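You operate a simulated robot arm through the tools that you are given. There is no shell and no other tool.

Carry out the task below with a simulated robot arm. There is one attempt and no reset: what you move stays moved.

JOB
Mute the yellow channel, unmute the purple one and play the take.
Fine: the purple fader goes to FULL; PLAY comes last; the take runs to its end through the speakers.
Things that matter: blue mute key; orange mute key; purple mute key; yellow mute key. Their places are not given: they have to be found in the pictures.

It is judged by the outcome, as a careful person would: the job done as asked, and still so three seconds after it is handed in. It fails if anything else is knocked over, pushed out of place, dropped, spilled or broken.

ROBOT AND FRAMES
A 5-joint arm with a two-finger parallel gripper, fixed in place. Base frame: the origin is on the floor under the middle of its stand, x ahead of it, y to its left, z up. Readings come in m, degrees, newtons and seconds.
It reaches about 1.134 m from its shoulder. Its first joint turns from -149.0 to 149.0 degrees. Payload 1.57 kg.
The TCP is the grasp point between the finger pads, 0.03 m short of the fingertips. In the tool frame z runs along the fingers and y along their closing line. Largest opening 0.11 m; finger width 0.024, thickness 0.012; the body of the gripper, 0.048 by 0.112 m, starts 0.078 m behind the TCP.
Orientation is told as [roll, pitch, yaw] about the base's x, y, z axes, in that order, counted from this pose: with the fingers straight down and closing along the base's y, the tool's x points along the base's -x, its y along +y and its z along -z.

CONTROLS
- The arm moves only by the tool send_rows. Its argument "targets" is a list that holds one entry, the list of rows, each a list of 7 numbers: the shift along the tool's x, y, z in units of 25 mm (1.0 is 25 mm), then the turn, a rotation vector about the tool's x, y, z in units of 8 degrees (1.0 is 8 degrees), then the finger opening in m, from 0 to 0.11. In form: [[[dx, dy, dz, wx, wy, wz, hand], ...]]. A call has 1 to 20 rows; each row shifts and turns the commanded pose from where the row before left it, along the tool's axes as they then stand. A call with a number of a shift or a turn outside -1 to 1 is refused whole. Rows are played at 5 a second. More than 0.05 m and 8.6 degrees between two rows, or a gripper value outside its range, and nothing of the call is played. Where a pose cannot be reached the arm comes as near as it can. A force on the tool above 40 N (or 10 N above the force at the start of the call, whichever is more), or a blocked arm, ends the call early, and 0.2 s more pass. Each finger travels about 0.072 m/s and halts on what it meets, pressing with about 31 N; the grip force reading is that of the motor and also rises with nothing between the fingers. The clock runs only during rows and for 0.2 s after the last one: add rows that do not move to give the fingers time. It gives the time, the measured TCP pose, the force on the tool (base axes), the opening and the grip force at its end, in the units of the frame above (readings bear some noise), with the torque about the TCP (base axes, N m) and any sound that the robot's microphone picked up.
- Cameras (640 x 400 px; columns grow to the right, rows downward): "scene" is fixed at [0.2167, 0.6449, 1.3647]; the picture's right is [-0.06, -1.00, 0.00], its down [-0.85, 0.05, -0.52] and it looks along [0.52, -0.03, -0.85] (base axes); focal length 214 px, centre (320, 200). "wrist" rides on the gripper at [0.07, 0.016, -0.141] in the tool frame; the picture's right is [-0.23, 0.97, 0.00], its down [-0.85, -0.20, -0.48] and it looks along [-0.47, -0.11, 0.88] (tool axes); focal length 222 px, centre (320, 200).
- get_image(camera): a new picture of that camera. It takes no simulated time.
- raise_lower(by): slides the trunk up (or, below 0, down) by that many m; the arm rides with it, the base frame stays. It gives what a move gives, with no picture.
- measure_at(camera, pixels): there is no depth. For up to 12 entries [column, row, z] of the newest picture of that camera ("zoom" is the newest enlarged one), the place [x, y] in the base frame at which the ray of that pixel passes the height z, good to about 0.002 m, but the place of the scene camera against the robot may be out by one fixed shift of up to 0.018 m in any direction. It takes no simulated time.
- inspect(camera, box): a new picture of the part [left, top, right, bottom] of that camera's present view, enlarged. It takes no simulated time.
- hand_in(): hands the job in; it is judged then, once.

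Unless the task says otherwise, let go and move clear before handing in.

The tools are called after "Emit:" as a command line: name --argument value ..., lists and objects as JSON in quotes. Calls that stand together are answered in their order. send_rows: Moves the arm, as the interface text tells. Its arguments: {"type":"object","properties":{"targets":{"type":"array","items":{"type":"array","items":{"type":"array","items":{"type":"number"}}}}},"required":["targets"]} The other tools are called the same way: raise_lower (by) moves the trunk up or down; get_image (camera) takes a picture; measure_at (camera, pixels) gives the place at which the rays of pixels pass given heights; inspect (camera, box) takes an enlarged picture of a part of a camera's view; hand_in () hands the job in.

At the start:

```text
time: 0.0
eef_pos: [0.3533, 0.4717, 1.0747]
ee_rot: [0.0, 0.0, 0.0]
wrist_force: [0.8, -0.5, 0.1]
torque: [-0.02, 0.0, -0.01]
opening: 0.11
finger_force: 0.1
trunk travel left (down, up): [-0.807, 0.163]
```

scene: 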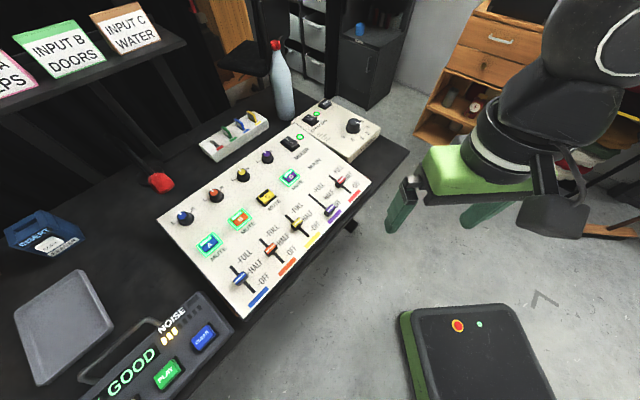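
wrist: 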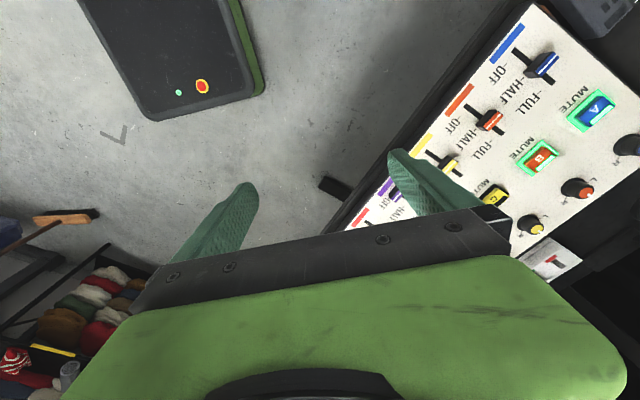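

The scene picture shows a mixer with four mute keys (blue A ~ (209,243), orange B ~ (239,220), yellow C ~ (266,197), purple ~ (291,178)), some lit green, and a player device with PLAY at (167,374). I will look at enlarged views before moving.

Emit:
inspect --camera "scene" --box '[150, 90, 390, 240]'

Emit:
inspect --camera "scene" --box '[180, 160, 340, 260]'

Emit:
inspect --camera "scene" --box '[60, 280, 252, 400]'

Emit:
inspect --camera "scene" --box '[220, 170, 380, 320]'

```text
2.67 times, centred on (270, 165) of scene
```

zoom: 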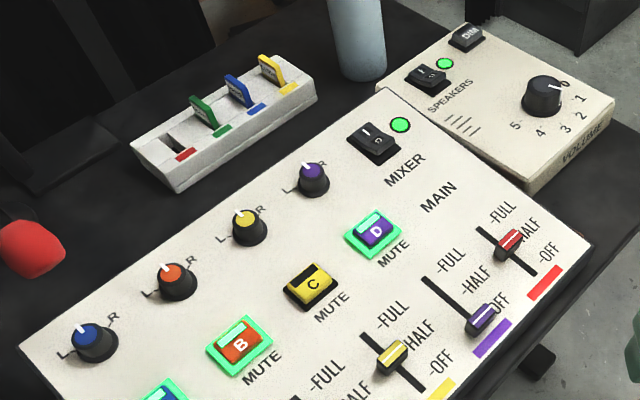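

```text
4.00 times, centred on (260, 210) of scene
```

zoom: 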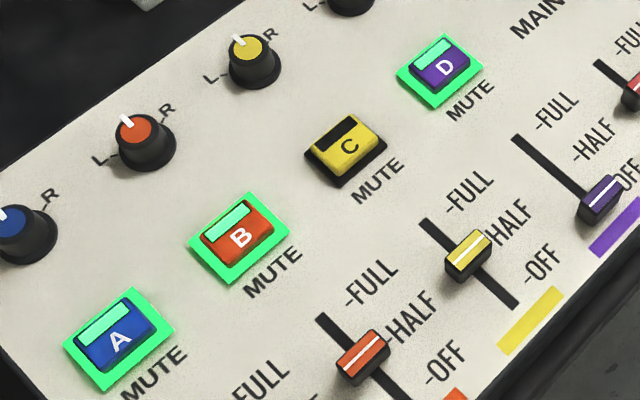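

```text
3.33 times, centred on (156, 340) of scene
```

zoom: 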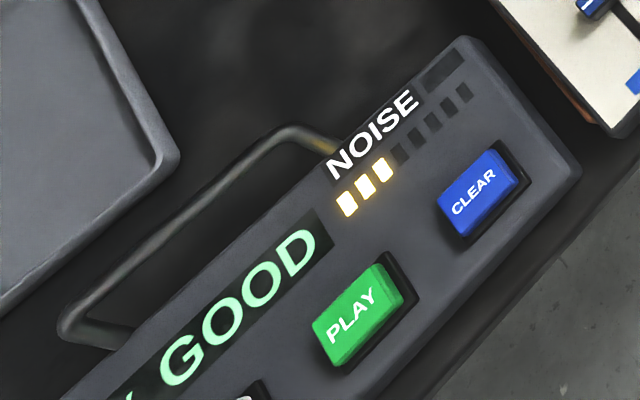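

```text
2.67 times, centred on (300, 245) of scene
```

zoom: 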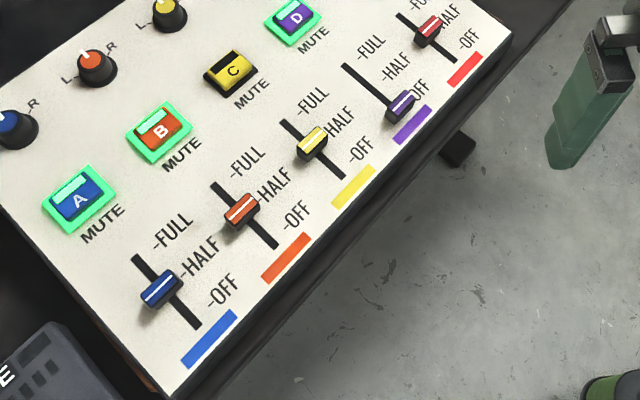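

The zooms show A, B and D lit green (muted) and C yellow unlit (unmuted), with the purple fader down at OFF. I'll look closer at the speakers panel, the left side, and the red objects before moving.

Emit:
inspect --camera "scene" --box '[280, 85, 392, 155]'

Emit:
inspect --camera "scene" --box '[0, 0, 200, 125]'

Emit:
inspect --camera "scene" --box '[0, 160, 200, 285]'

Emit:
inspect --camera "scene" --box '[140, 95, 300, 195]'

Emit:
inspect --camera "scene" --box '[300, 150, 380, 220]'

Emit:
inspect --camera "wrist" --box '[340, 0, 640, 260]'

```text
5.71 times, centred on (336, 120) of scene
```

zoom: 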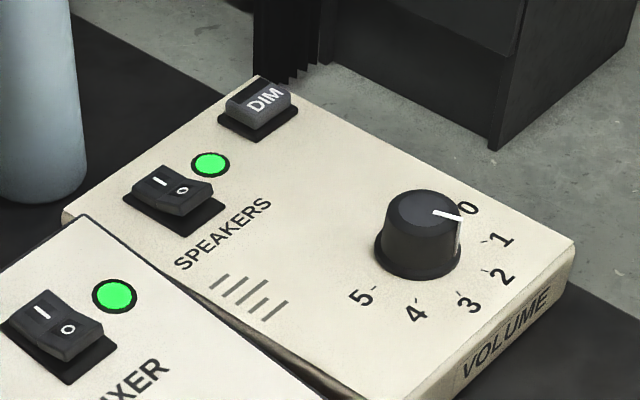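

```text
3.20 times, centred on (100, 62) of scene
```

zoom: 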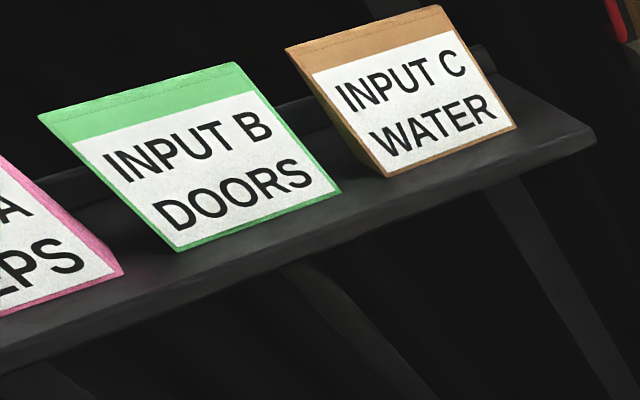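

```text
3.20 times, centred on (100, 222) of scene
```

zoom: 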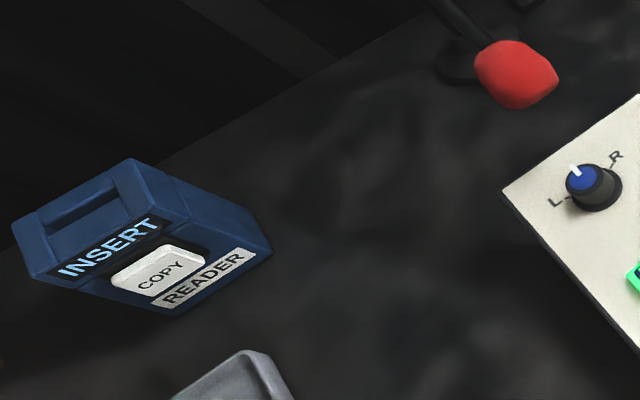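

```text
4.00 times, centred on (220, 145) of scene
```

zoom: 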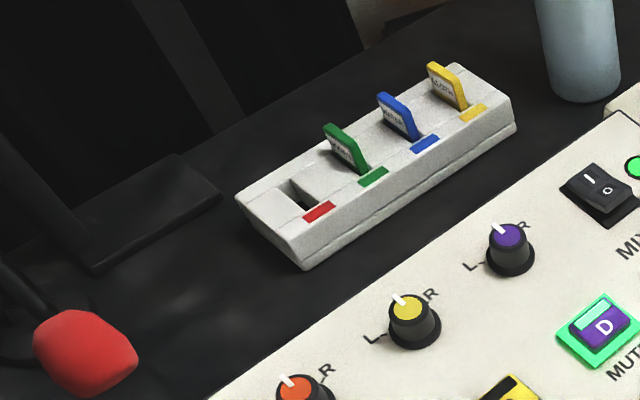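

```text
5.71 times, centred on (340, 185) of scene
```

zoom: 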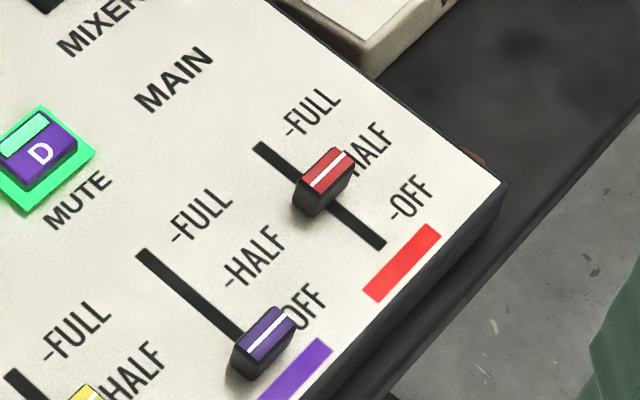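

```text
1.54 times, centred on (490, 130) of wrist
```

zoom: 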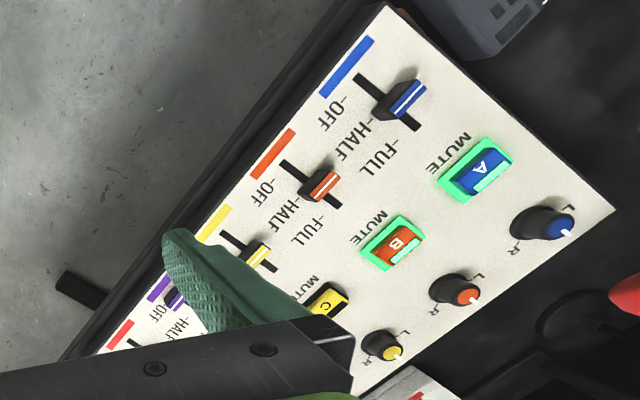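

The speakers and mixer switches are on with green LEDs, but the VOLUME knob points at 0 (zoom (447,214)), so it must be turned up for the take to be heard. I'll triangulate the panel height using points seen in both cameras.

Emit:
measure_at --camera "scene" --pixels '[[209, 243, 0.7], [209, 243, 0.8], [209, 243, 0.9], [239, 220, 0.7], [239, 220, 0.8], [239, 220, 0.9]]'

Emit:
measure_at --camera "wrist" --pixels '[[592, 110, 0.7], [592, 110, 0.8], [592, 110, 0.9], [540, 158, 0.7], [540, 158, 0.8], [540, 158, 0.9]]'

```text
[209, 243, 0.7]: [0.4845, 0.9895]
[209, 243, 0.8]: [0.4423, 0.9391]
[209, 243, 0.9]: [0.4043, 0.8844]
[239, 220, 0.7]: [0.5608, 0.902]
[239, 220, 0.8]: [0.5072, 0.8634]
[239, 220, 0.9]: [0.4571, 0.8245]
```

```text
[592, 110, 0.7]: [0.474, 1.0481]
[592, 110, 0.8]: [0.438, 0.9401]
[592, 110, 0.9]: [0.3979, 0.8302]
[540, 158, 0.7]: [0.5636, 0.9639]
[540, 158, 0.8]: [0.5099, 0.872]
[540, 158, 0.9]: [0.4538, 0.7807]
```

Both cameras agree on the keys at about z≈0.80. I'll measure all the key points at that height for a layout.

Emit:
measure_at --camera "scene" --pixels '[[209, 243, 0.8], [239, 220, 0.8], [266, 197, 0.8], [291, 178, 0.8], [331, 209, 0.8], [340, 183, 0.8], [354, 126, 0.8], [167, 374, 0.8], [204, 338, 0.8], [311, 119, 0.8], [291, 143, 0.8], [297, 224, 0.8]]'

Emit:
measure_at --camera "scene" --pixels '[[156, 220, 0.8], [241, 318, 0.8], [296, 122, 0.8], [371, 180, 0.8], [240, 283, 0.8], [270, 249, 0.8], [160, 182, 0.8], [410, 150, 0.77], [285, 100, 0.8], [320, 184, 0.8], [307, 190, 0.8], [316, 196, 0.8]]'

```text
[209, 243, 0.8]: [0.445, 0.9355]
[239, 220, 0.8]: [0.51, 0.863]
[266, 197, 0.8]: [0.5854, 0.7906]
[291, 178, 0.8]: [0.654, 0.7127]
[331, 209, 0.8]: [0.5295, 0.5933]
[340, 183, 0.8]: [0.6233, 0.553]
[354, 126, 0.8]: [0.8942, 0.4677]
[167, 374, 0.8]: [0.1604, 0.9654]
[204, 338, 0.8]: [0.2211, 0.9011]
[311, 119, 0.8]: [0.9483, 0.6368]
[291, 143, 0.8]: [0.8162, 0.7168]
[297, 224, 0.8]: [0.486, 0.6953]
```

```text
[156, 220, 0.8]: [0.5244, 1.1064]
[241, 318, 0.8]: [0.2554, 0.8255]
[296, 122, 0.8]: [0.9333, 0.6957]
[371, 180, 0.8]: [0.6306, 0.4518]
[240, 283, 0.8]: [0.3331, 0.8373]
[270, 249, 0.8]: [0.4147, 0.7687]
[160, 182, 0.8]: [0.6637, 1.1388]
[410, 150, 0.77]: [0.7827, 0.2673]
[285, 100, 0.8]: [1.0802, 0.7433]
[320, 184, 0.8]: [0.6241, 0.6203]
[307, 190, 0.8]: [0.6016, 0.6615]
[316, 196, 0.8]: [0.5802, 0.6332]
```

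Key layout at z≈0.8: yellow mute near (0.585,0.79), purple mute near (0.654,0.713), purple fader near (0.53,0.593), volume knob near (0.894,0.468), PLAY near (0.16,0.965). I'll move the arm high over to the left to view the player display with the wrist camera.

Emit:
send_rows --targets '[[[0.5, 0.9, 0, 0, 0, 0, 0.11], [0.5, 0.9, 0, 0, 0, 0, 0.11], [0.5, 0.9, 0, 0, 0, 0, 0.11], [0.5, 0.9, 0, 0, 0, 0, 0.11], [0.5, 0.9, 0, 0, 0, 0, 0.11], [0.5, 0.9, 0, 0, 0, 0, 0.11], [0.5, 0.9, 0, 0, 0, 0, 0.11], [0.5, 0.9, 0, 0, 0, 0, 0.11], [0.5, 0.9, 0, 0, 0, 0, 0.11], [0.5, 0.9, 0, 0, 0, 0, 0.11], [0.5, 0.9, 0, 0, 0, 0, 0.11], [0.5, 0.9, 0, 0, 0, 0, 0.11], [0.5, 0.9, 0, 0, 0, 0, 0.11], [0.5, 0.9, 0, 0, 0, 0, 0.11]]]'

Emit:
get_image --camera "wrist"

Emit:
get_image --camera "scene"

```text
time: 3.0
eef_pos: [0.1745, 0.7882, 1.0726]
ee_rot: [0.0, 0.0, 0.0]
wrist_force: [-0.2, 0.3, -0.1]
torque: [-0.02, 0.0, 0.0]
opening: 0.11
finger_force: 0.2
trunk travel left (down, up): [-0.807, 0.163]
```

```text
taken
```

wrist: 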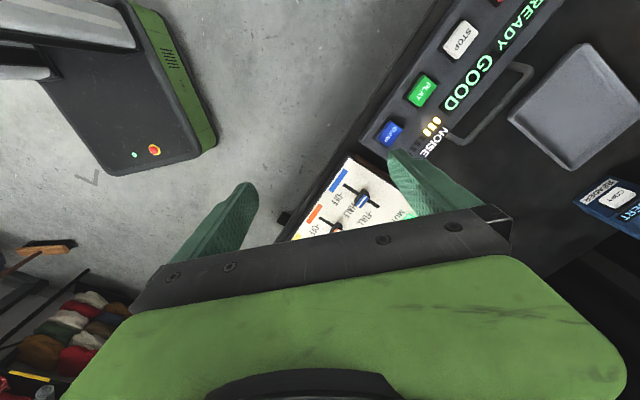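

```text
taken
```

scene: 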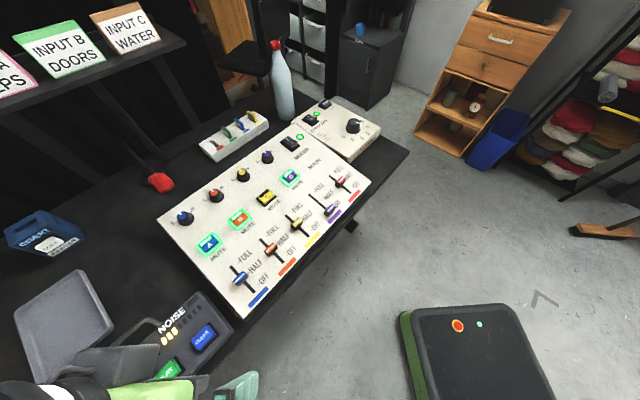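

The wrist view now shows the player: display "READY GOOD", keys STOP (460,40), PLAY (422,90), CLEAR (388,133). I'll zoom in on it.

Emit:
inspect --camera "wrist" --box '[340, 0, 560, 160]'

Emit:
measure_at --camera "wrist" --pixels '[[422, 90, 0.78], [422, 90, 0.8], [422, 90, 0.82], [388, 133, 0.78], [388, 133, 0.8], [388, 133, 0.82], [362, 202, 0.78], [362, 202, 0.8], [362, 202, 0.82]]'

Emit:
measure_at --camera "scene" --pixels '[[167, 374, 0.78], [167, 374, 0.82], [204, 338, 0.78], [204, 338, 0.82], [240, 278, 0.78], [240, 278, 0.82]]'

```text
2.50 times, centred on (450, 80) of wrist
```

zoom: 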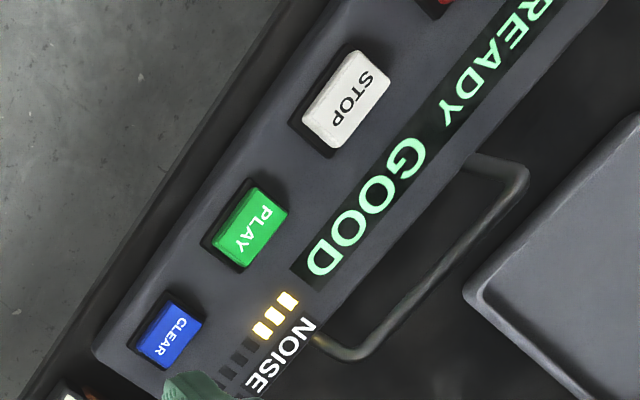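

```text
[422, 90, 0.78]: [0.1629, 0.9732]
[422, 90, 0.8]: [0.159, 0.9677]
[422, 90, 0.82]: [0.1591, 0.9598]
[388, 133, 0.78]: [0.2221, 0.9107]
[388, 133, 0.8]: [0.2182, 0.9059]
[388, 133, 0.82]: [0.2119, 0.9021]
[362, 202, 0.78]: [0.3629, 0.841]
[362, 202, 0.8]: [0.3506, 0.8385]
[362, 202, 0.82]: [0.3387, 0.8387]
```

```text
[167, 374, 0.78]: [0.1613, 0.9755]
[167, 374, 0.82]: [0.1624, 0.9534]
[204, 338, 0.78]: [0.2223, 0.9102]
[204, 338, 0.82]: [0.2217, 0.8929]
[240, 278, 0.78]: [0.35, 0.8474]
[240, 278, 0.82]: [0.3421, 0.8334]
```

The player shows READY GOOD with the cartridge presumably loaded. The volume knob's pointer needs a look from above, so I'll move over toward (0.68, 0.55) at the same height and look at the speakers panel and the purple channel.

Emit:
send_rows --targets '[[[-1, -0.476, 0, 0, 0, 0, 0.11], [-1, -0.476, 0, 0, 0, 0, 0.11], [-1, -0.476, 0, 0, 0, 0, 0.11], [-1, -0.476, 0, 0, 0, 0, 0.11], [-1, -0.476, 0, 0, 0, 0, 0.11], [-1, -0.476, 0, 0, 0, 0, 0.11], [-1, -0.476, 0, 0, 0, 0, 0.11], [-1, -0.476, 0, 0, 0, 0, 0.11], [-1, -0.476, 0, 0, 0, 0, 0.11], [-1, -0.476, 0, 0, 0, 0, 0.11], [-1, -0.476, 0, 0, 0, 0, 0.11], [-1, -0.476, 0, 0, 0, 0, 0.11], [-1, -0.476, 0, 0, 0, 0, 0.11], [-1, -0.476, 0, 0, 0, 0, 0.11], [-1, -0.476, 0, 0, 0, 0, 0.11], [-1, -0.476, 0, 0, 0, 0, 0.11], [-1, -0.476, 0, 0, 0, 0, 0.11], [-1, -0.476, 0, 0, 0, 0, 0.11], [-1, -0.476, 0, 0, 0, 0, 0.11], [-1, -0.476, 0, 0, 0, 0, 0.11]]]'

Emit:
get_image --camera "wrist"

Emit:
get_image --camera "scene"

```text
time: 7.2
eef_pos: [0.6758, 0.5473, 1.0749]
ee_rot: [0.0, 0.0, 0.0]
wrist_force: [0.1, 0.1, 0.3]
torque: [-0.02, 0.01, 0.01]
opening: 0.1101
finger_force: 0.1
trunk travel left (down, up): [-0.807, 0.163]
```

```text
taken
```

wrist: 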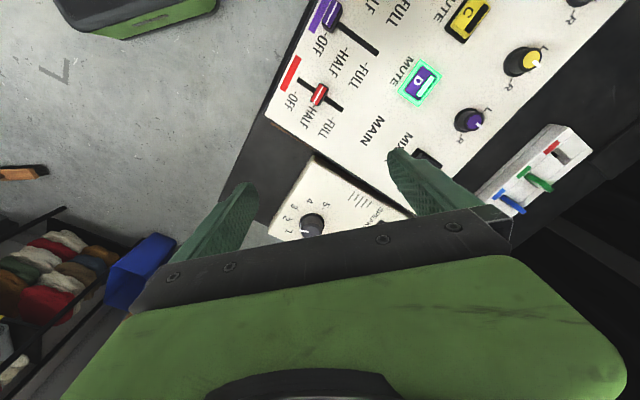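

```text
taken
```

scene: 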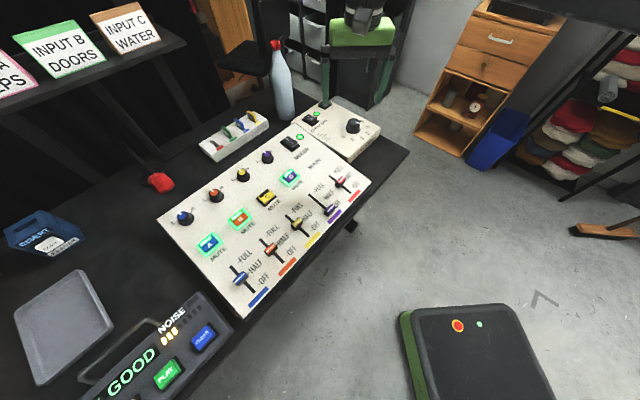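

Emit:
inspect --camera "wrist" --box '[260, 150, 420, 250]'

Emit:
inspect --camera "wrist" --box '[270, 0, 590, 200]'

Emit:
measure_at --camera "wrist" --pixels '[[420, 83, 0.78], [420, 83, 0.8], [420, 83, 0.82], [467, 18, 0.78], [467, 18, 0.8], [467, 18, 0.82], [329, 14, 0.8], [329, 14, 0.82], [312, 226, 0.78], [312, 226, 0.8], [312, 226, 0.82]]'

Emit:
measure_at --camera "scene" --pixels '[[291, 178, 0.78], [291, 178, 0.82], [266, 197, 0.78], [266, 197, 0.82], [331, 209, 0.82], [354, 126, 0.78], [354, 126, 0.82]]'

```text
4.00 times, centred on (340, 200) of wrist
```

zoom: 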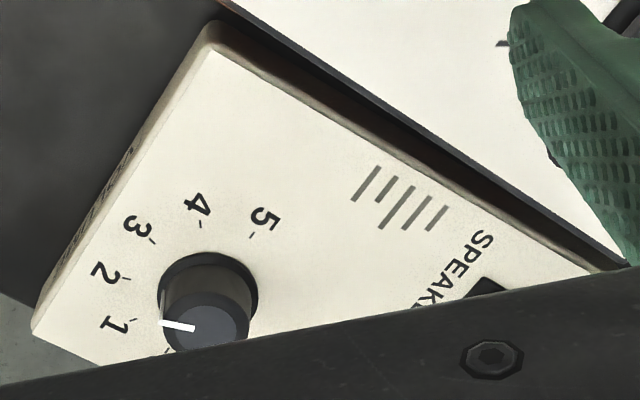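

```text
2.00 times, centred on (430, 100) of wrist
```

zoom: 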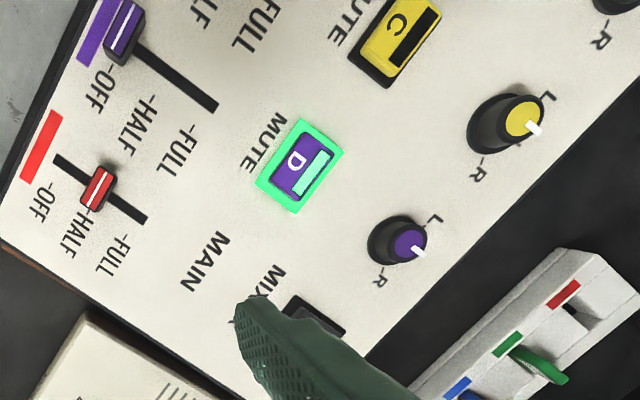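

```text
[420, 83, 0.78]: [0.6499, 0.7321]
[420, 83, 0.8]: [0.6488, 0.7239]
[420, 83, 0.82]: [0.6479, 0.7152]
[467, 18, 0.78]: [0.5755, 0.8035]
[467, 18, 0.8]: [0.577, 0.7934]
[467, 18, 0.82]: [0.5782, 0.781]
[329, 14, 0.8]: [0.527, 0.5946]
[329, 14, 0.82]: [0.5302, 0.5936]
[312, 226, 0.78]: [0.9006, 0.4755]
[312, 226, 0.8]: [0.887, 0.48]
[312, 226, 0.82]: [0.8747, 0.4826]
```

```text
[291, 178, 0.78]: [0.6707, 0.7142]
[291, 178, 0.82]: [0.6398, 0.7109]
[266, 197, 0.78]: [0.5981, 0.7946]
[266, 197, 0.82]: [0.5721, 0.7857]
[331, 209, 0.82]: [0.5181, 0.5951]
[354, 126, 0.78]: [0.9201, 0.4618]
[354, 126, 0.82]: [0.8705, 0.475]
```

The wrist zoom suggests the pointer is actually aimed near "2" on the dial (perspective misled me at first). I'll check with measured ray points on the knob and ticks.

Emit:
inspect --camera "wrist" --box '[270, 185, 342, 230]'

Emit:
inspect --camera "scene" --box '[336, 105, 384, 135]'

```text
8.89 times, centred on (306, 208) of wrist
```

zoom: 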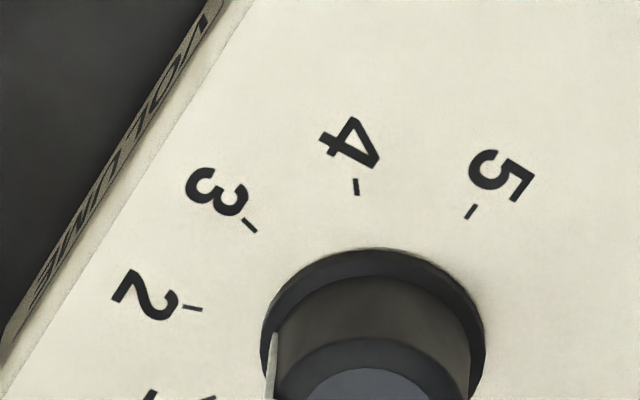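

```text
13.33 times, centred on (360, 120) of scene
```

zoom: 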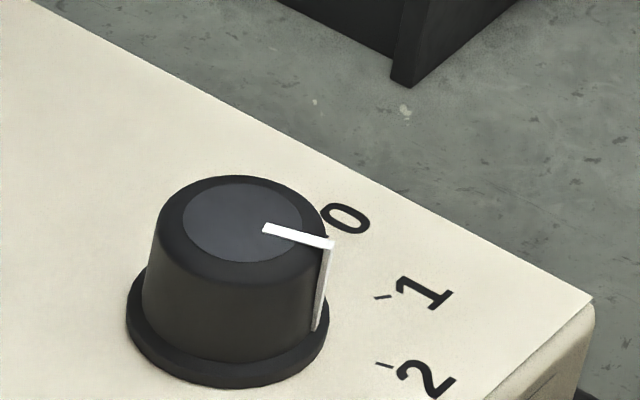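

The knob's stripe meets the flange between the "1" and "2" ticks, so the volume is up and the speakers are on; I'll leave it alone. Next I close the fingers, move above the yellow mute key (~(0.580, 0.791)) to z≈0.95, and turn the tool to line up with the panel (yaw ≈ +43°).

Emit:
send_rows --targets '[[[0.384, 0.976, 0.5, 0, 0, 0, 0.0], [0.384, 0.976, 0.5, 0, 0, 0, 0.0], [0.384, 0.976, 0.5, 0, 0, 0, 0.0], [0.384, 0.976, 0.5, 0, 0, 0, 0.0], [0.384, 0.976, 0.5, 0, 0, 0, 0.0], [0.384, 0.976, 0.5, 0, 0, 0, 0.0], [0.384, 0.976, 0.5, 0, 0, 0, 0.0], [0.384, 0.976, 0.5, 0, 0, 0, 0.0], [0.384, 0.976, 0.5, 0, 0, 0, 0.0], [0.384, 0.976, 0.5, 0, 0, 0, 0.0], [0, 0, 0, 0, 0, -0.896, 0.0], [0, 0, 0, 0, 0, -0.896, 0.0], [0, 0, 0, 0, 0, -0.896, 0.0], [0, 0, 0, 0, 0, -0.896, 0.0], [0, 0, 0, 0, 0, -0.896, 0.0], [0, 0, 0, 0, 0, -0.896, 0.0], [0, 0, 0, 0, 0, 0, 0.0]]]'

Emit:
get_image --camera "wrist"

Emit:
get_image --camera "scene"

```text
time: 10.8
eef_pos: [0.5462, 0.7456, 1.0737]
ee_rot: [0.1, 0.1, 43.1]
wrist_force: [-0.1, 0.0, -0.5]
torque: [0.05, 0.02, 0.01]
opening: 0.0002
finger_force: 21.4
out of reach, approached as far as the arm can: row 1, 2, 3, 4, 5, 6, 7, 8, 9, 10
trunk travel left (down, up): [-0.807, 0.163]
```

```text
taken
```

wrist: 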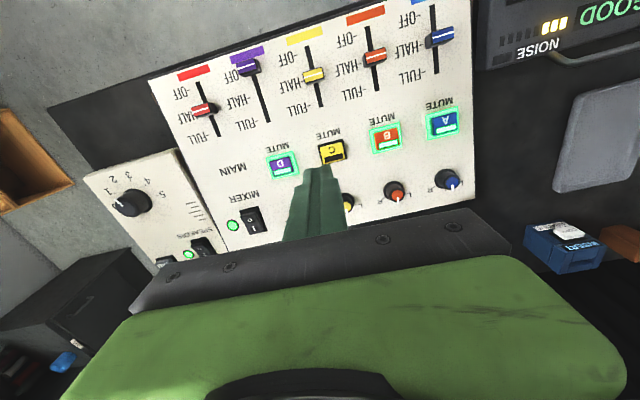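

```text
taken
```

scene: 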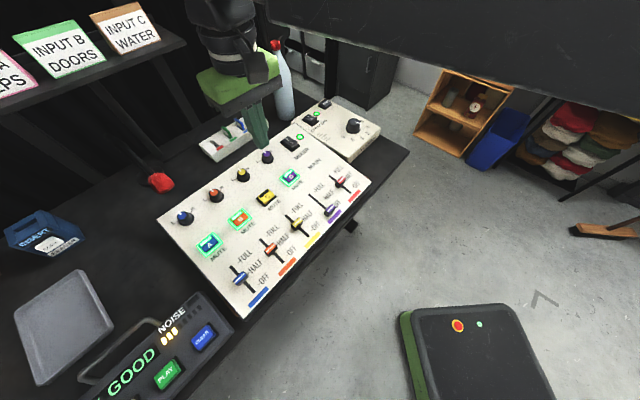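

The readout says my target was below what the arm can reach at this trunk height (TCP stayed at z=1.074), while the wrist view now shows C at (331,152) and D at (283,163) clearly. I'll lower the trunk by 0.10 m first, which brings the tip to about z=0.94, still well above the panel.

Emit:
raise_lower --by -0.1

```text
time: 12.1
eef_pos: [0.5467, 0.7455, 0.9744]
ee_rot: [0.0, 0.1, 42.9]
wrist_force: [-0.2, 0.3, -0.4]
torque: [0.02, -0.02, -0.01]
opening: 0.0002
finger_force: 21.4
trunk travel left (down, up): [-0.707, 0.263]
```

The trunk went down and the TCP is at z=0.974. I'll raise the arm 0.10 m so I can lower the trunk further and get working room below.

Emit:
send_rows --targets '[[[0, 0, -1, 0, 0, 0, 0.0], [0, 0, -1, 0, 0, 0, 0.0], [0, 0, -1, 0, 0, 0, 0.0], [0, 0, -1, 0, 0, 0, 0.0], [0, 0, 0, 0, 0, 0, 0.0]]]'

```text
time: 13.3
eef_pos: [0.5467, 0.7463, 0.9739]
ee_rot: [0.0, -0.1, 43.0]
wrist_force: [-0.2, -0.2, 0.3]
torque: [0.0, -0.01, -0.04]
opening: 0.0001
finger_force: 21.6
out of reach, approached as far as the arm can: row 1, 2, 3, 4
trunk travel left (down, up): [-0.707, 0.263]
```

Raising was also reported as out of reach, so the commanded pose may have stayed at the unreachable point. I'll send one row shifting inward toward the base to see how the reports behave.

Emit:
send_rows --targets '[[[0, 0, 0, 0, 0, 0, 0.0]]]'

Emit:
send_rows --targets '[[[1, 0, 0, 0, 0, 0, 0.0], [1, 0, 0, 0, 0, 0, 0.0]]]'

```text
time: 13.7
eef_pos: [0.5471, 0.7462, 0.9745]
ee_rot: [-0.1, 0.0, 42.9]
wrist_force: [-0.1, 1.2, 0.1]
torque: [-0.02, 0.02, 0.02]
opening: 0.0
finger_force: 21.2
trunk travel left (down, up): [-0.707, 0.263]
```

```text
time: 14.3
eef_pos: [0.5081, 0.7132, 0.9748]
ee_rot: [0.0, 0.1, 43.0]
wrist_force: [0.2, 0.6, 0.4]
torque: [0.01, -0.03, 0.02]
opening: 0.0
finger_force: 20.9
trunk travel left (down, up): [-0.707, 0.263]
```

Inward motion works (r now 0.876). I'll test small vertical moves here.

Emit:
send_rows --targets '[[[0, 0, 1, 0, 0, 0, 0.0]]]'

Emit:
send_rows --targets '[[[0, 0, -1, 0, 0, 0, 0.0], [0, 0, -1, 0, 0, 0, 0.0]]]'

```text
time: 14.7
eef_pos: [0.5088, 0.7136, 0.9746]
ee_rot: [0.0, 0.0, 42.9]
wrist_force: [0.3, -0.2, 0.9]
torque: [0.02, 0.0, -0.01]
opening: 0.0
finger_force: 21.4
out of reach, approached as far as the arm can: row 1
trunk travel left (down, up): [-0.707, 0.263]
```

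```text
time: 15.3
eef_pos: [0.5095, 0.7127, 0.9742]
ee_rot: [0.0, 0.0, 43.1]
wrist_force: [-1.0, -0.2, -0.9]
torque: [0.0, 0.01, -0.01]
opening: 0.0
finger_force: 21.7
out of reach, approached as far as the arm can: row 1, 2
trunk travel left (down, up): [-0.707, 0.263]
```

Vertical shifts of the arm are always refused in both directions, so height comes only from the trunk and the arm moves in the plane. I'll take a wrist picture here to locate the yellow and purple keys precisely.

Emit:
get_image --camera "wrist"

Emit:
inspect --camera "wrist" --box '[200, 60, 440, 210]'

```text
taken
```

wrist: 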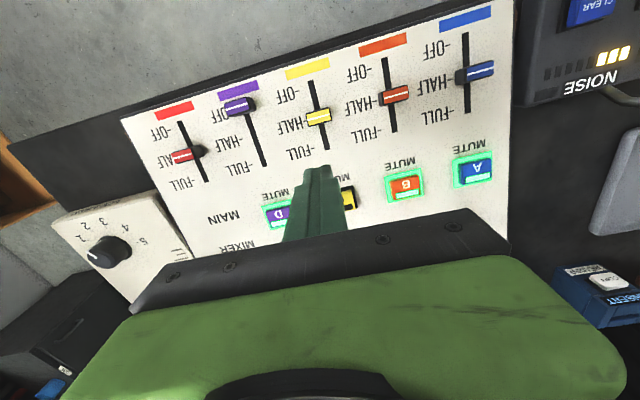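

```text
2.67 times, centred on (320, 135) of wrist
```

zoom: 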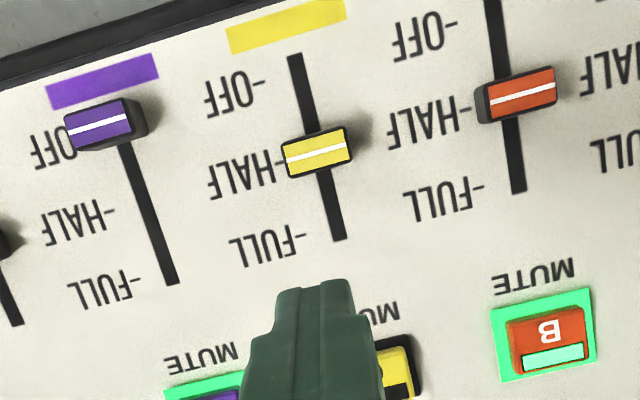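

The panel seems tilted or rotated slightly relative to the image, and C is hidden behind the finger here. I'll move horizontally above the yellow key estimate (0.580, 0.791) and look again.

Emit:
send_rows --targets '[[[-0.84, 0.069, 0, 0, 0, 0, 0.0], [-0.84, 0.069, 0, 0, 0, 0, 0.0], [-0.84, 0.069, 0, 0, 0, 0, 0.0], [-0.84, 0.069, 0, 0, 0, 0, 0.0], [-0.84, 0.069, 0, 0, 0, 0, 0.0], [0, 0, 0, 0, 0, 0, 0.0]]]'

Emit:
get_image --camera "wrist"

Emit:
inspect --camera "wrist" --box '[220, 90, 420, 215]'

```text
time: 16.7
eef_pos: [0.5497, 0.7454, 0.9745]
ee_rot: [0.0, -0.1, 43.0]
wrist_force: [0.0, 0.8, 0.2]
torque: [-0.01, -0.02, -0.01]
opening: 0.0
finger_force: 21.5
out of reach, approached as far as the arm can: row 3, 4, 5
trunk travel left (down, up): [-0.707, 0.263]
```

```text
taken
```

wrist: 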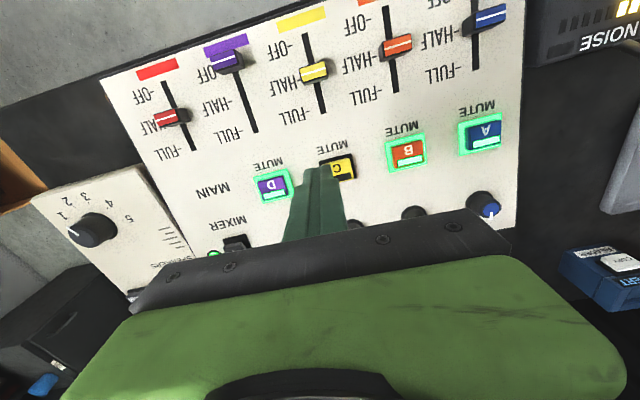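

```text
3.20 times, centred on (320, 152) of wrist
```

zoom: 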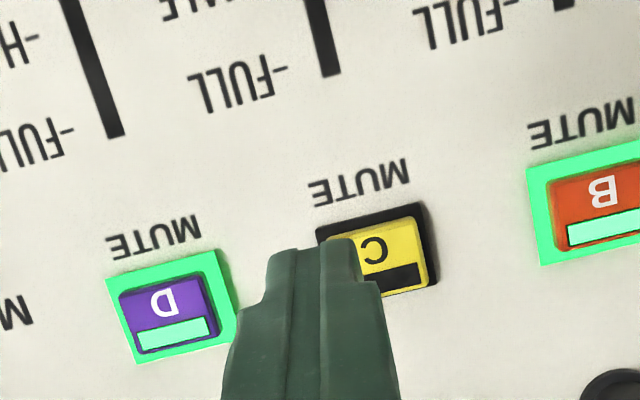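

The arm's vertical-tool limit is r≈0.926 m, and the yellow key lies at r≈0.98, so I'll tilt the tool outward about 20° to gain reach. The tip stays about 0.15 m above the panel during this.

Emit:
send_rows --targets '[[[-0.431, 0.108, -0.032, -0.1156, -0.614, 0, 0.0], [-0.438, 0.109, -0.056, -0.1156, -0.614, 0, 0.0], [-0.452, 0.112, -0.078, -0.1156, -0.614, 0, 0.0], [-0.472, 0.116, -0.096, -0.1156, -0.614, 0, 0.0], [0, 0, 0, 0, 0, 0, 0.0]]]'

Emit:
get_image --camera "wrist"

Emit:
get_image --camera "scene"

```text
time: 17.9
eef_pos: [0.5728, 0.784, 0.9895]
ee_rot: [3.8, -19.7, 42.4]
wrist_force: [-0.3, -0.1, -0.1]
torque: [-0.01, 0.0, -0.05]
opening: 0.0
finger_force: 20.8
trunk travel left (down, up): [-0.707, 0.263]
```

```text
taken
```

wrist: 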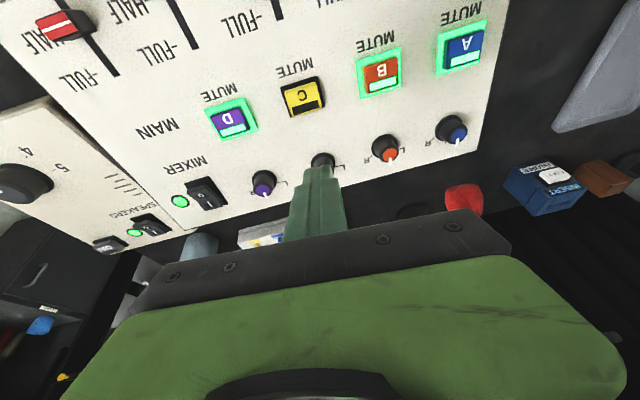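

```text
taken
```

scene: 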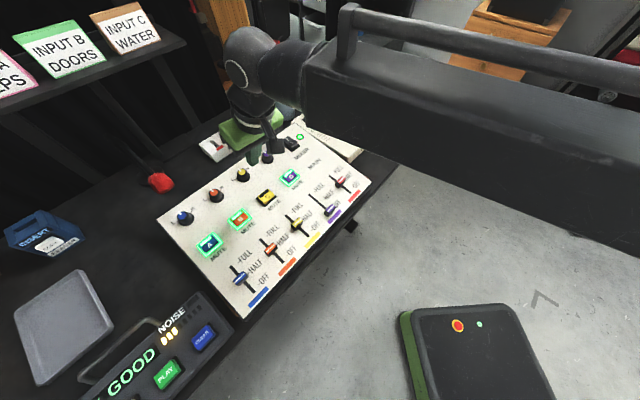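

The tilt worked and nothing was reported out of reach; the wrist view shows C at (302,95) and D at (231,119). I'll measure those from this view at several heights and zoom in.

Emit:
inspect --camera "wrist" --box '[190, 60, 350, 160]'

Emit:
measure_at --camera "wrist" --pixels '[[302, 95, 0.78], [302, 95, 0.79], [302, 95, 0.8], [302, 95, 0.81], [231, 119, 0.79], [231, 119, 0.8], [381, 73, 0.79], [381, 73, 0.8], [463, 47, 0.79], [463, 47, 0.8]]'

```text
4.00 times, centred on (270, 110) of wrist
```

zoom: 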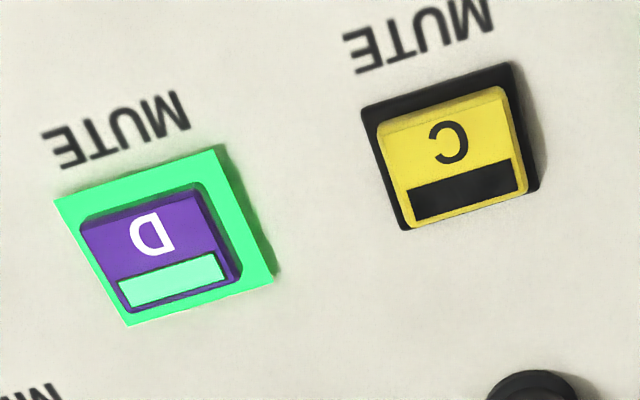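

```text
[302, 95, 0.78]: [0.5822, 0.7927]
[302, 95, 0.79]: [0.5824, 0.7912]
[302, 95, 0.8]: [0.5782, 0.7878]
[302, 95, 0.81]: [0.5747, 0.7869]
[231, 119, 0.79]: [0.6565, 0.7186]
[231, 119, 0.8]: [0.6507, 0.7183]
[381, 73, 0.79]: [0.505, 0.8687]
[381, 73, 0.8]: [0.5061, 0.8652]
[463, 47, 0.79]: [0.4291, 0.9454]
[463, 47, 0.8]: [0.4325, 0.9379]
```

C's key top centre refines to about (0.582, 0.7915) and D's to (0.656, 0.7205) at z≈0.795; the lowest finger corner sits about 11 mm inboard of centre, so I'll shift outward ~12 mm then lower the trunk 0.13 m.

Emit:
send_rows --targets '[[[-0.443, -0.088, 0.153, 0, 0, 0, 0.0], [0, 0, 0, 0, 0, 0, 0.0]]]'

Emit:
raise_lower --by -0.12

Emit:
get_image --camera "wrist"

Emit:
inspect --camera "wrist" --box '[240, 100, 400, 200]'

Emit:
get_image --camera "scene"

```text
time: 18.5
eef_pos: [0.5824, 0.7896, 0.9887]
ee_rot: [3.8, -19.7, 42.4]
wrist_force: [-0.1, -0.3, -0.2]
torque: [0.03, 0.03, -0.01]
opening: 0.0
finger_force: 21.0
trunk travel left (down, up): [-0.707, 0.263]
```

```text
time: 20.0
eef_pos: [0.5832, 0.7883, 0.8687]
ee_rot: [3.8, -19.6, 42.4]
wrist_force: [-0.4, -0.5, -0.3]
torque: [0.0, 0.04, -0.01]
opening: 0.0003
finger_force: 21.5
trunk travel left (down, up): [-0.587, 0.383]
```

```text
taken
```

wrist: 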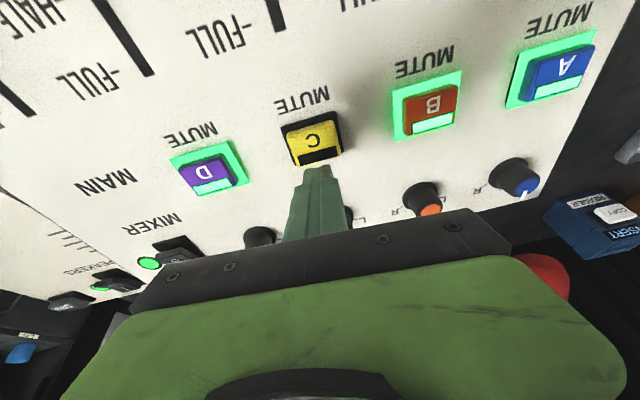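

```text
4.00 times, centred on (320, 150) of wrist
```

zoom: 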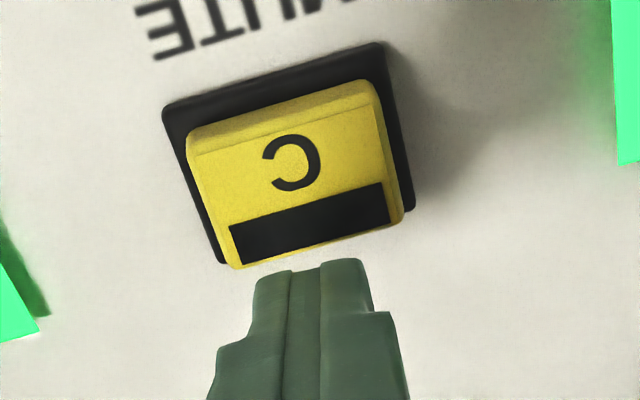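

```text
taken
```

scene: 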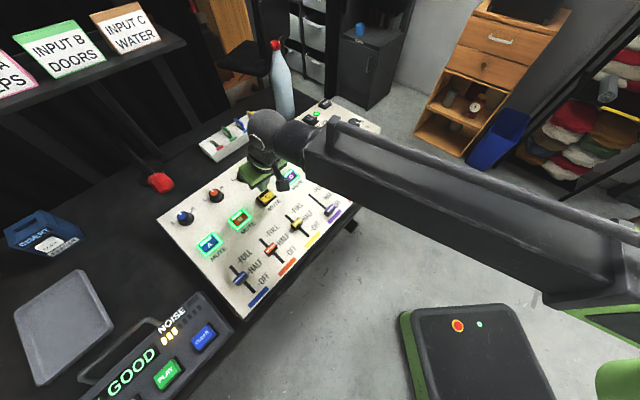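

The projected landing point of the finger corner is about pixel (312,137), right on the "C" of the yellow key. I'll lower the trunk 0.03 m, then continue in small steps watching the force.

Emit:
raise_lower --by -0.028

Emit:
raise_lower --by -0.004

Emit:
inspect --camera "wrist" --box '[240, 100, 400, 200]'

```text
time: 20.8
eef_pos: [0.5817, 0.79, 0.8434]
ee_rot: [3.9, -19.7, 42.4]
wrist_force: [2.9, 4.9, 18.3]
torque: [0.1, -0.13, -0.04]
opening: 0.0001
finger_force: 21.7
trunk travel left (down, up): [-0.559, 0.411]
heard: click
```

```text
time: 21.3
eef_pos: [0.5817, 0.7881, 0.8395]
ee_rot: [3.9, -19.9, 42.3]
wrist_force: [6.1, 7.9, 34.6]
torque: [0.21, -0.2, 0.0]
opening: 0.0001
finger_force: 21.3
trunk travel left (down, up): [-0.555, 0.415]
```

```text
4.00 times, centred on (320, 150) of wrist
```

zoom: 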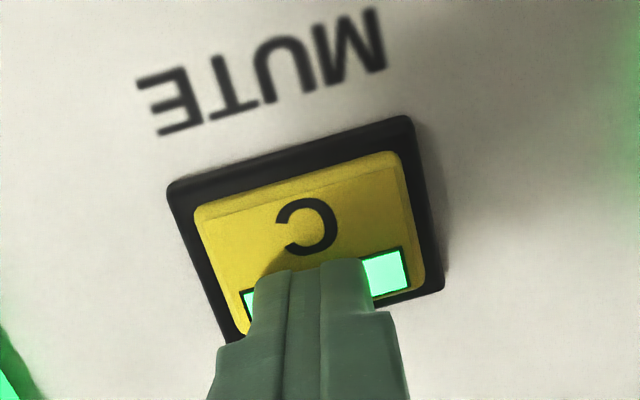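

A click was heard and the yellow key's indicator is now lit green. I'll lift off by 0.05 m and check it stays lit.

Emit:
raise_lower --by 0.05

Emit:
get_image --camera "wrist"

Emit:
inspect --camera "wrist" --box '[150, 60, 390, 210]'

```text
time: 22.2
eef_pos: [0.5824, 0.7896, 0.886]
ee_rot: [3.8, -19.6, 42.3]
wrist_force: [-0.4, -0.5, -0.3]
torque: [0.0, -0.01, 0.0]
opening: 0.0001
finger_force: 21.1
trunk travel left (down, up): [-0.605, 0.365]
```

```text
taken
```

wrist: 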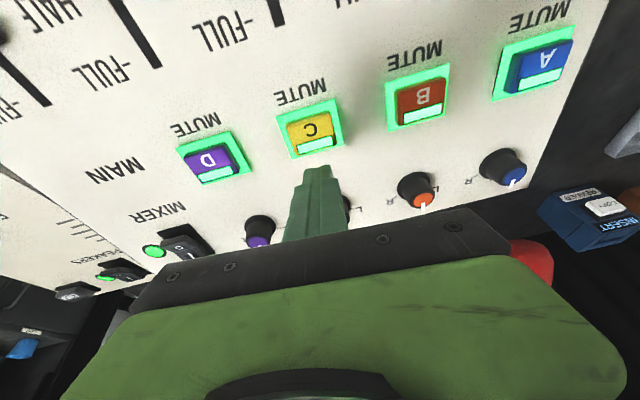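

```text
2.67 times, centred on (270, 135) of wrist
```

zoom: 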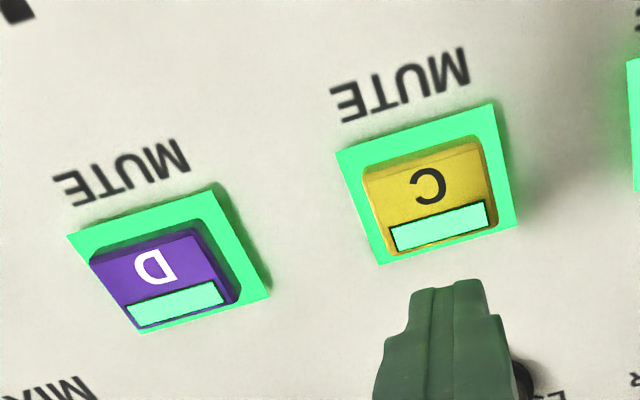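

Yellow C is lit (muted) and the others are unchanged. Now I move sideways along the row to above the purple key at about (0.653, 0.7195), turning 6° to keep the tilt radial.

Emit:
send_rows --targets '[[[-0.079, -0.788, -0.025, 0.0504, -0.0094, 0.141, 0.0], [-0.079, -0.788, -0.025, 0.0504, -0.0094, 0.141, 0.0], [-0.079, -0.788, -0.025, 0.0504, -0.0094, 0.141, 0.0], [-0.079, -0.788, -0.025, 0.0504, -0.0094, 0.141, 0.0], [-0.079, -0.788, -0.025, 0.0504, -0.0094, 0.141, 0.0], [0, 0, 0, 0, 0, 0, 0.0]]]'

Emit:
get_image --camera "wrist"

Emit:
inspect --camera "wrist" --box '[240, 80, 400, 180]'

```text
time: 23.6
eef_pos: [0.6533, 0.7208, 0.8867]
ee_rot: [3.9, -19.7, 36.3]
wrist_force: [-0.4, 0.2, 0.0]
torque: [-0.01, 0.0, 0.01]
opening: 0.0002
finger_force: 21.3
trunk travel left (down, up): [-0.605, 0.365]
```

```text
taken
```

wrist: 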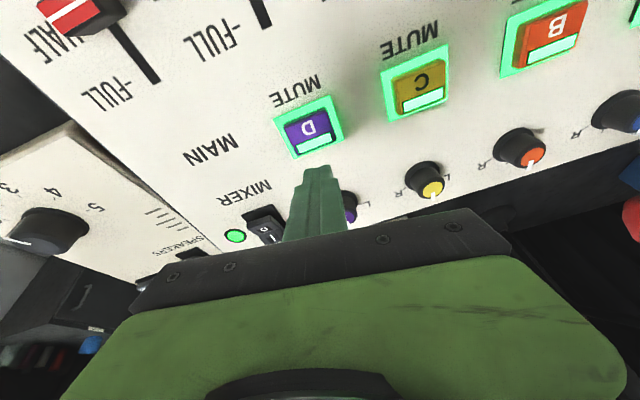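

```text
4.00 times, centred on (320, 130) of wrist
```

zoom: 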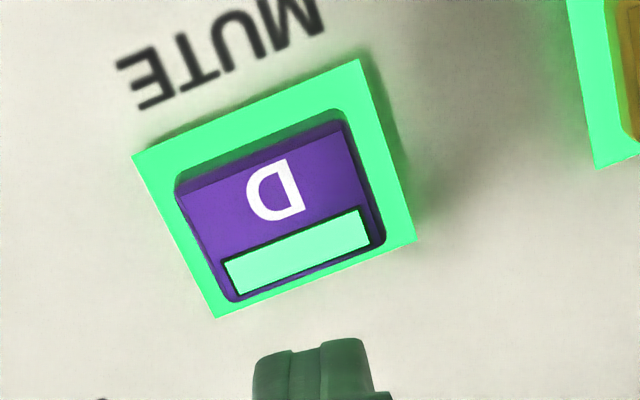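

The projected landing at zoom (284,213) coincides with the purple key's centre. I'll lower 0.042 m, then step 4 mm.

Emit:
raise_lower --by -0.042

Emit:
raise_lower --by -0.004

Emit:
inspect --camera "wrist" --box '[240, 80, 400, 180]'

```text
time: 24.5
eef_pos: [0.6523, 0.7205, 0.845]
ee_rot: [3.7, -19.6, 36.3]
wrist_force: [-0.7, -0.9, 1.7]
torque: [-0.03, -0.01, -0.01]
opening: 0.0
finger_force: 21.3
trunk travel left (down, up): [-0.563, 0.407]
heard: click
```

```text
time: 25.0
eef_pos: [0.653, 0.7204, 0.8425]
ee_rot: [3.8, -19.9, 36.3]
wrist_force: [3.4, 3.9, 19.4]
torque: [0.1, -0.16, 0.01]
opening: 0.0
finger_force: 21.4
trunk travel left (down, up): [-0.559, 0.411]
```

```text
4.00 times, centred on (320, 130) of wrist
```

zoom: 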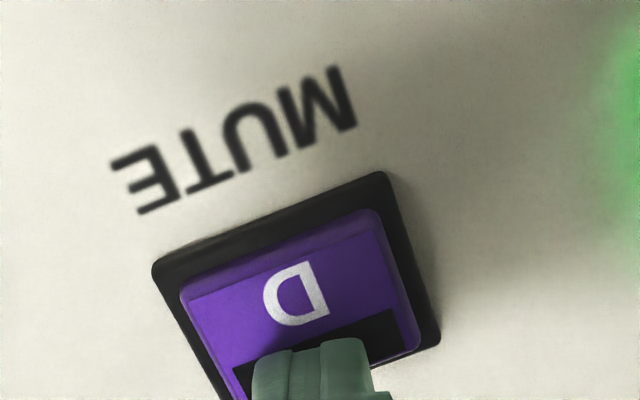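

A click was heard and the purple key's light is off (unmuted). I'll lift 0.08 m and check.

Emit:
raise_lower --by 0.08

Emit:
get_image --camera "wrist"

Emit:
get_image --camera "scene"

```text
time: 26.2
eef_pos: [0.654, 0.7204, 0.9203]
ee_rot: [3.7, -19.7, 36.2]
wrist_force: [-0.7, -0.2, -0.2]
torque: [-0.01, 0.0, -0.02]
opening: 0.0
finger_force: 21.2
trunk travel left (down, up): [-0.639, 0.331]
```

```text
taken
```

wrist: 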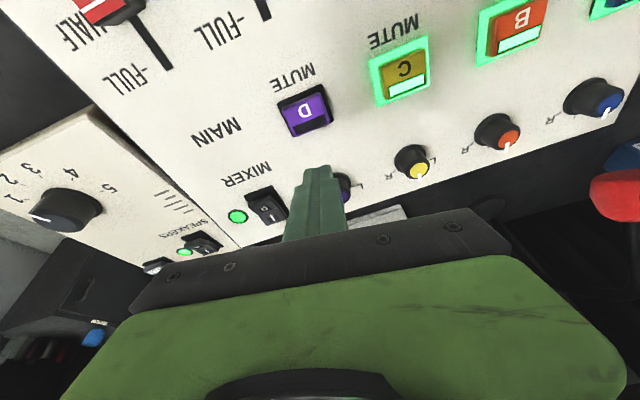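

```text
taken
```

scene: 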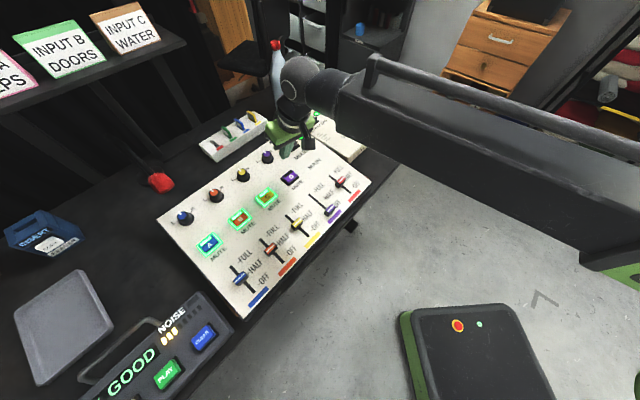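

A, B, C are lit and D is unlit as wanted. Next I raise 0.03 m for clearance, bring the tool back to vertical and move inboard above the purple fader near (0.53, 0.595).

Emit:
raise_lower --by 0.03

Emit:
send_rows --targets '[[[0.828, -0.156, -0.026, 0.1156, 0.614, 0, 0.0], [0.808, -0.152, -0.026, 0.1156, 0.614, 0, 0.0], [0.795, -0.148, -0.028, 0.1156, 0.614, 0, 0.0], [0.788, -0.148, -0.032, 0.1156, 0.614, 0, 0.0], [0.956, -0.108, 0, 0, 0, 0, 0.0], [0.956, -0.108, 0, 0, 0, 0, 0.0], [0.956, -0.108, 0, 0, 0, 0, 0.0], [0.956, -0.108, 0, 0, 0, 0, 0.0], [0, 0, 0, 0, 0, -0.875, 0.0], [0, 0, 0, 0, 0, 0, 0.0]]]'

Emit:
get_image --camera "wrist"

Emit:
get_image --camera "scene"

```text
time: 26.9
eef_pos: [0.6528, 0.7207, 0.9504]
ee_rot: [3.9, -19.7, 36.3]
wrist_force: [-0.1, 1.0, 0.3]
torque: [0.01, -0.01, 0.01]
opening: 0.0002
finger_force: 21.2
trunk travel left (down, up): [-0.669, 0.301]
```

```text
time: 29.1
eef_pos: [0.5286, 0.5949, 0.9367]
ee_rot: [0.0, 0.0, 44.0]
wrist_force: [0.4, 0.2, 0.7]
torque: [-0.02, 0.01, 0.03]
opening: 0.0001
finger_force: 21.2
trunk travel left (down, up): [-0.669, 0.301]
```

```text
taken
```

wrist: 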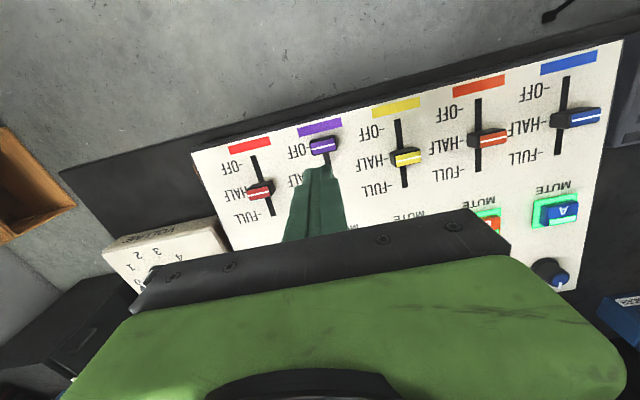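

```text
taken
```

scene: 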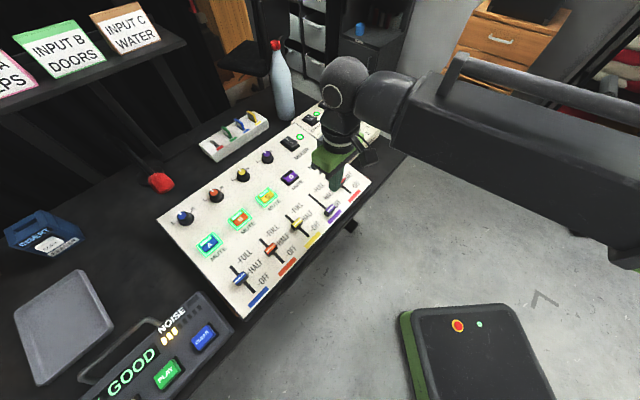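

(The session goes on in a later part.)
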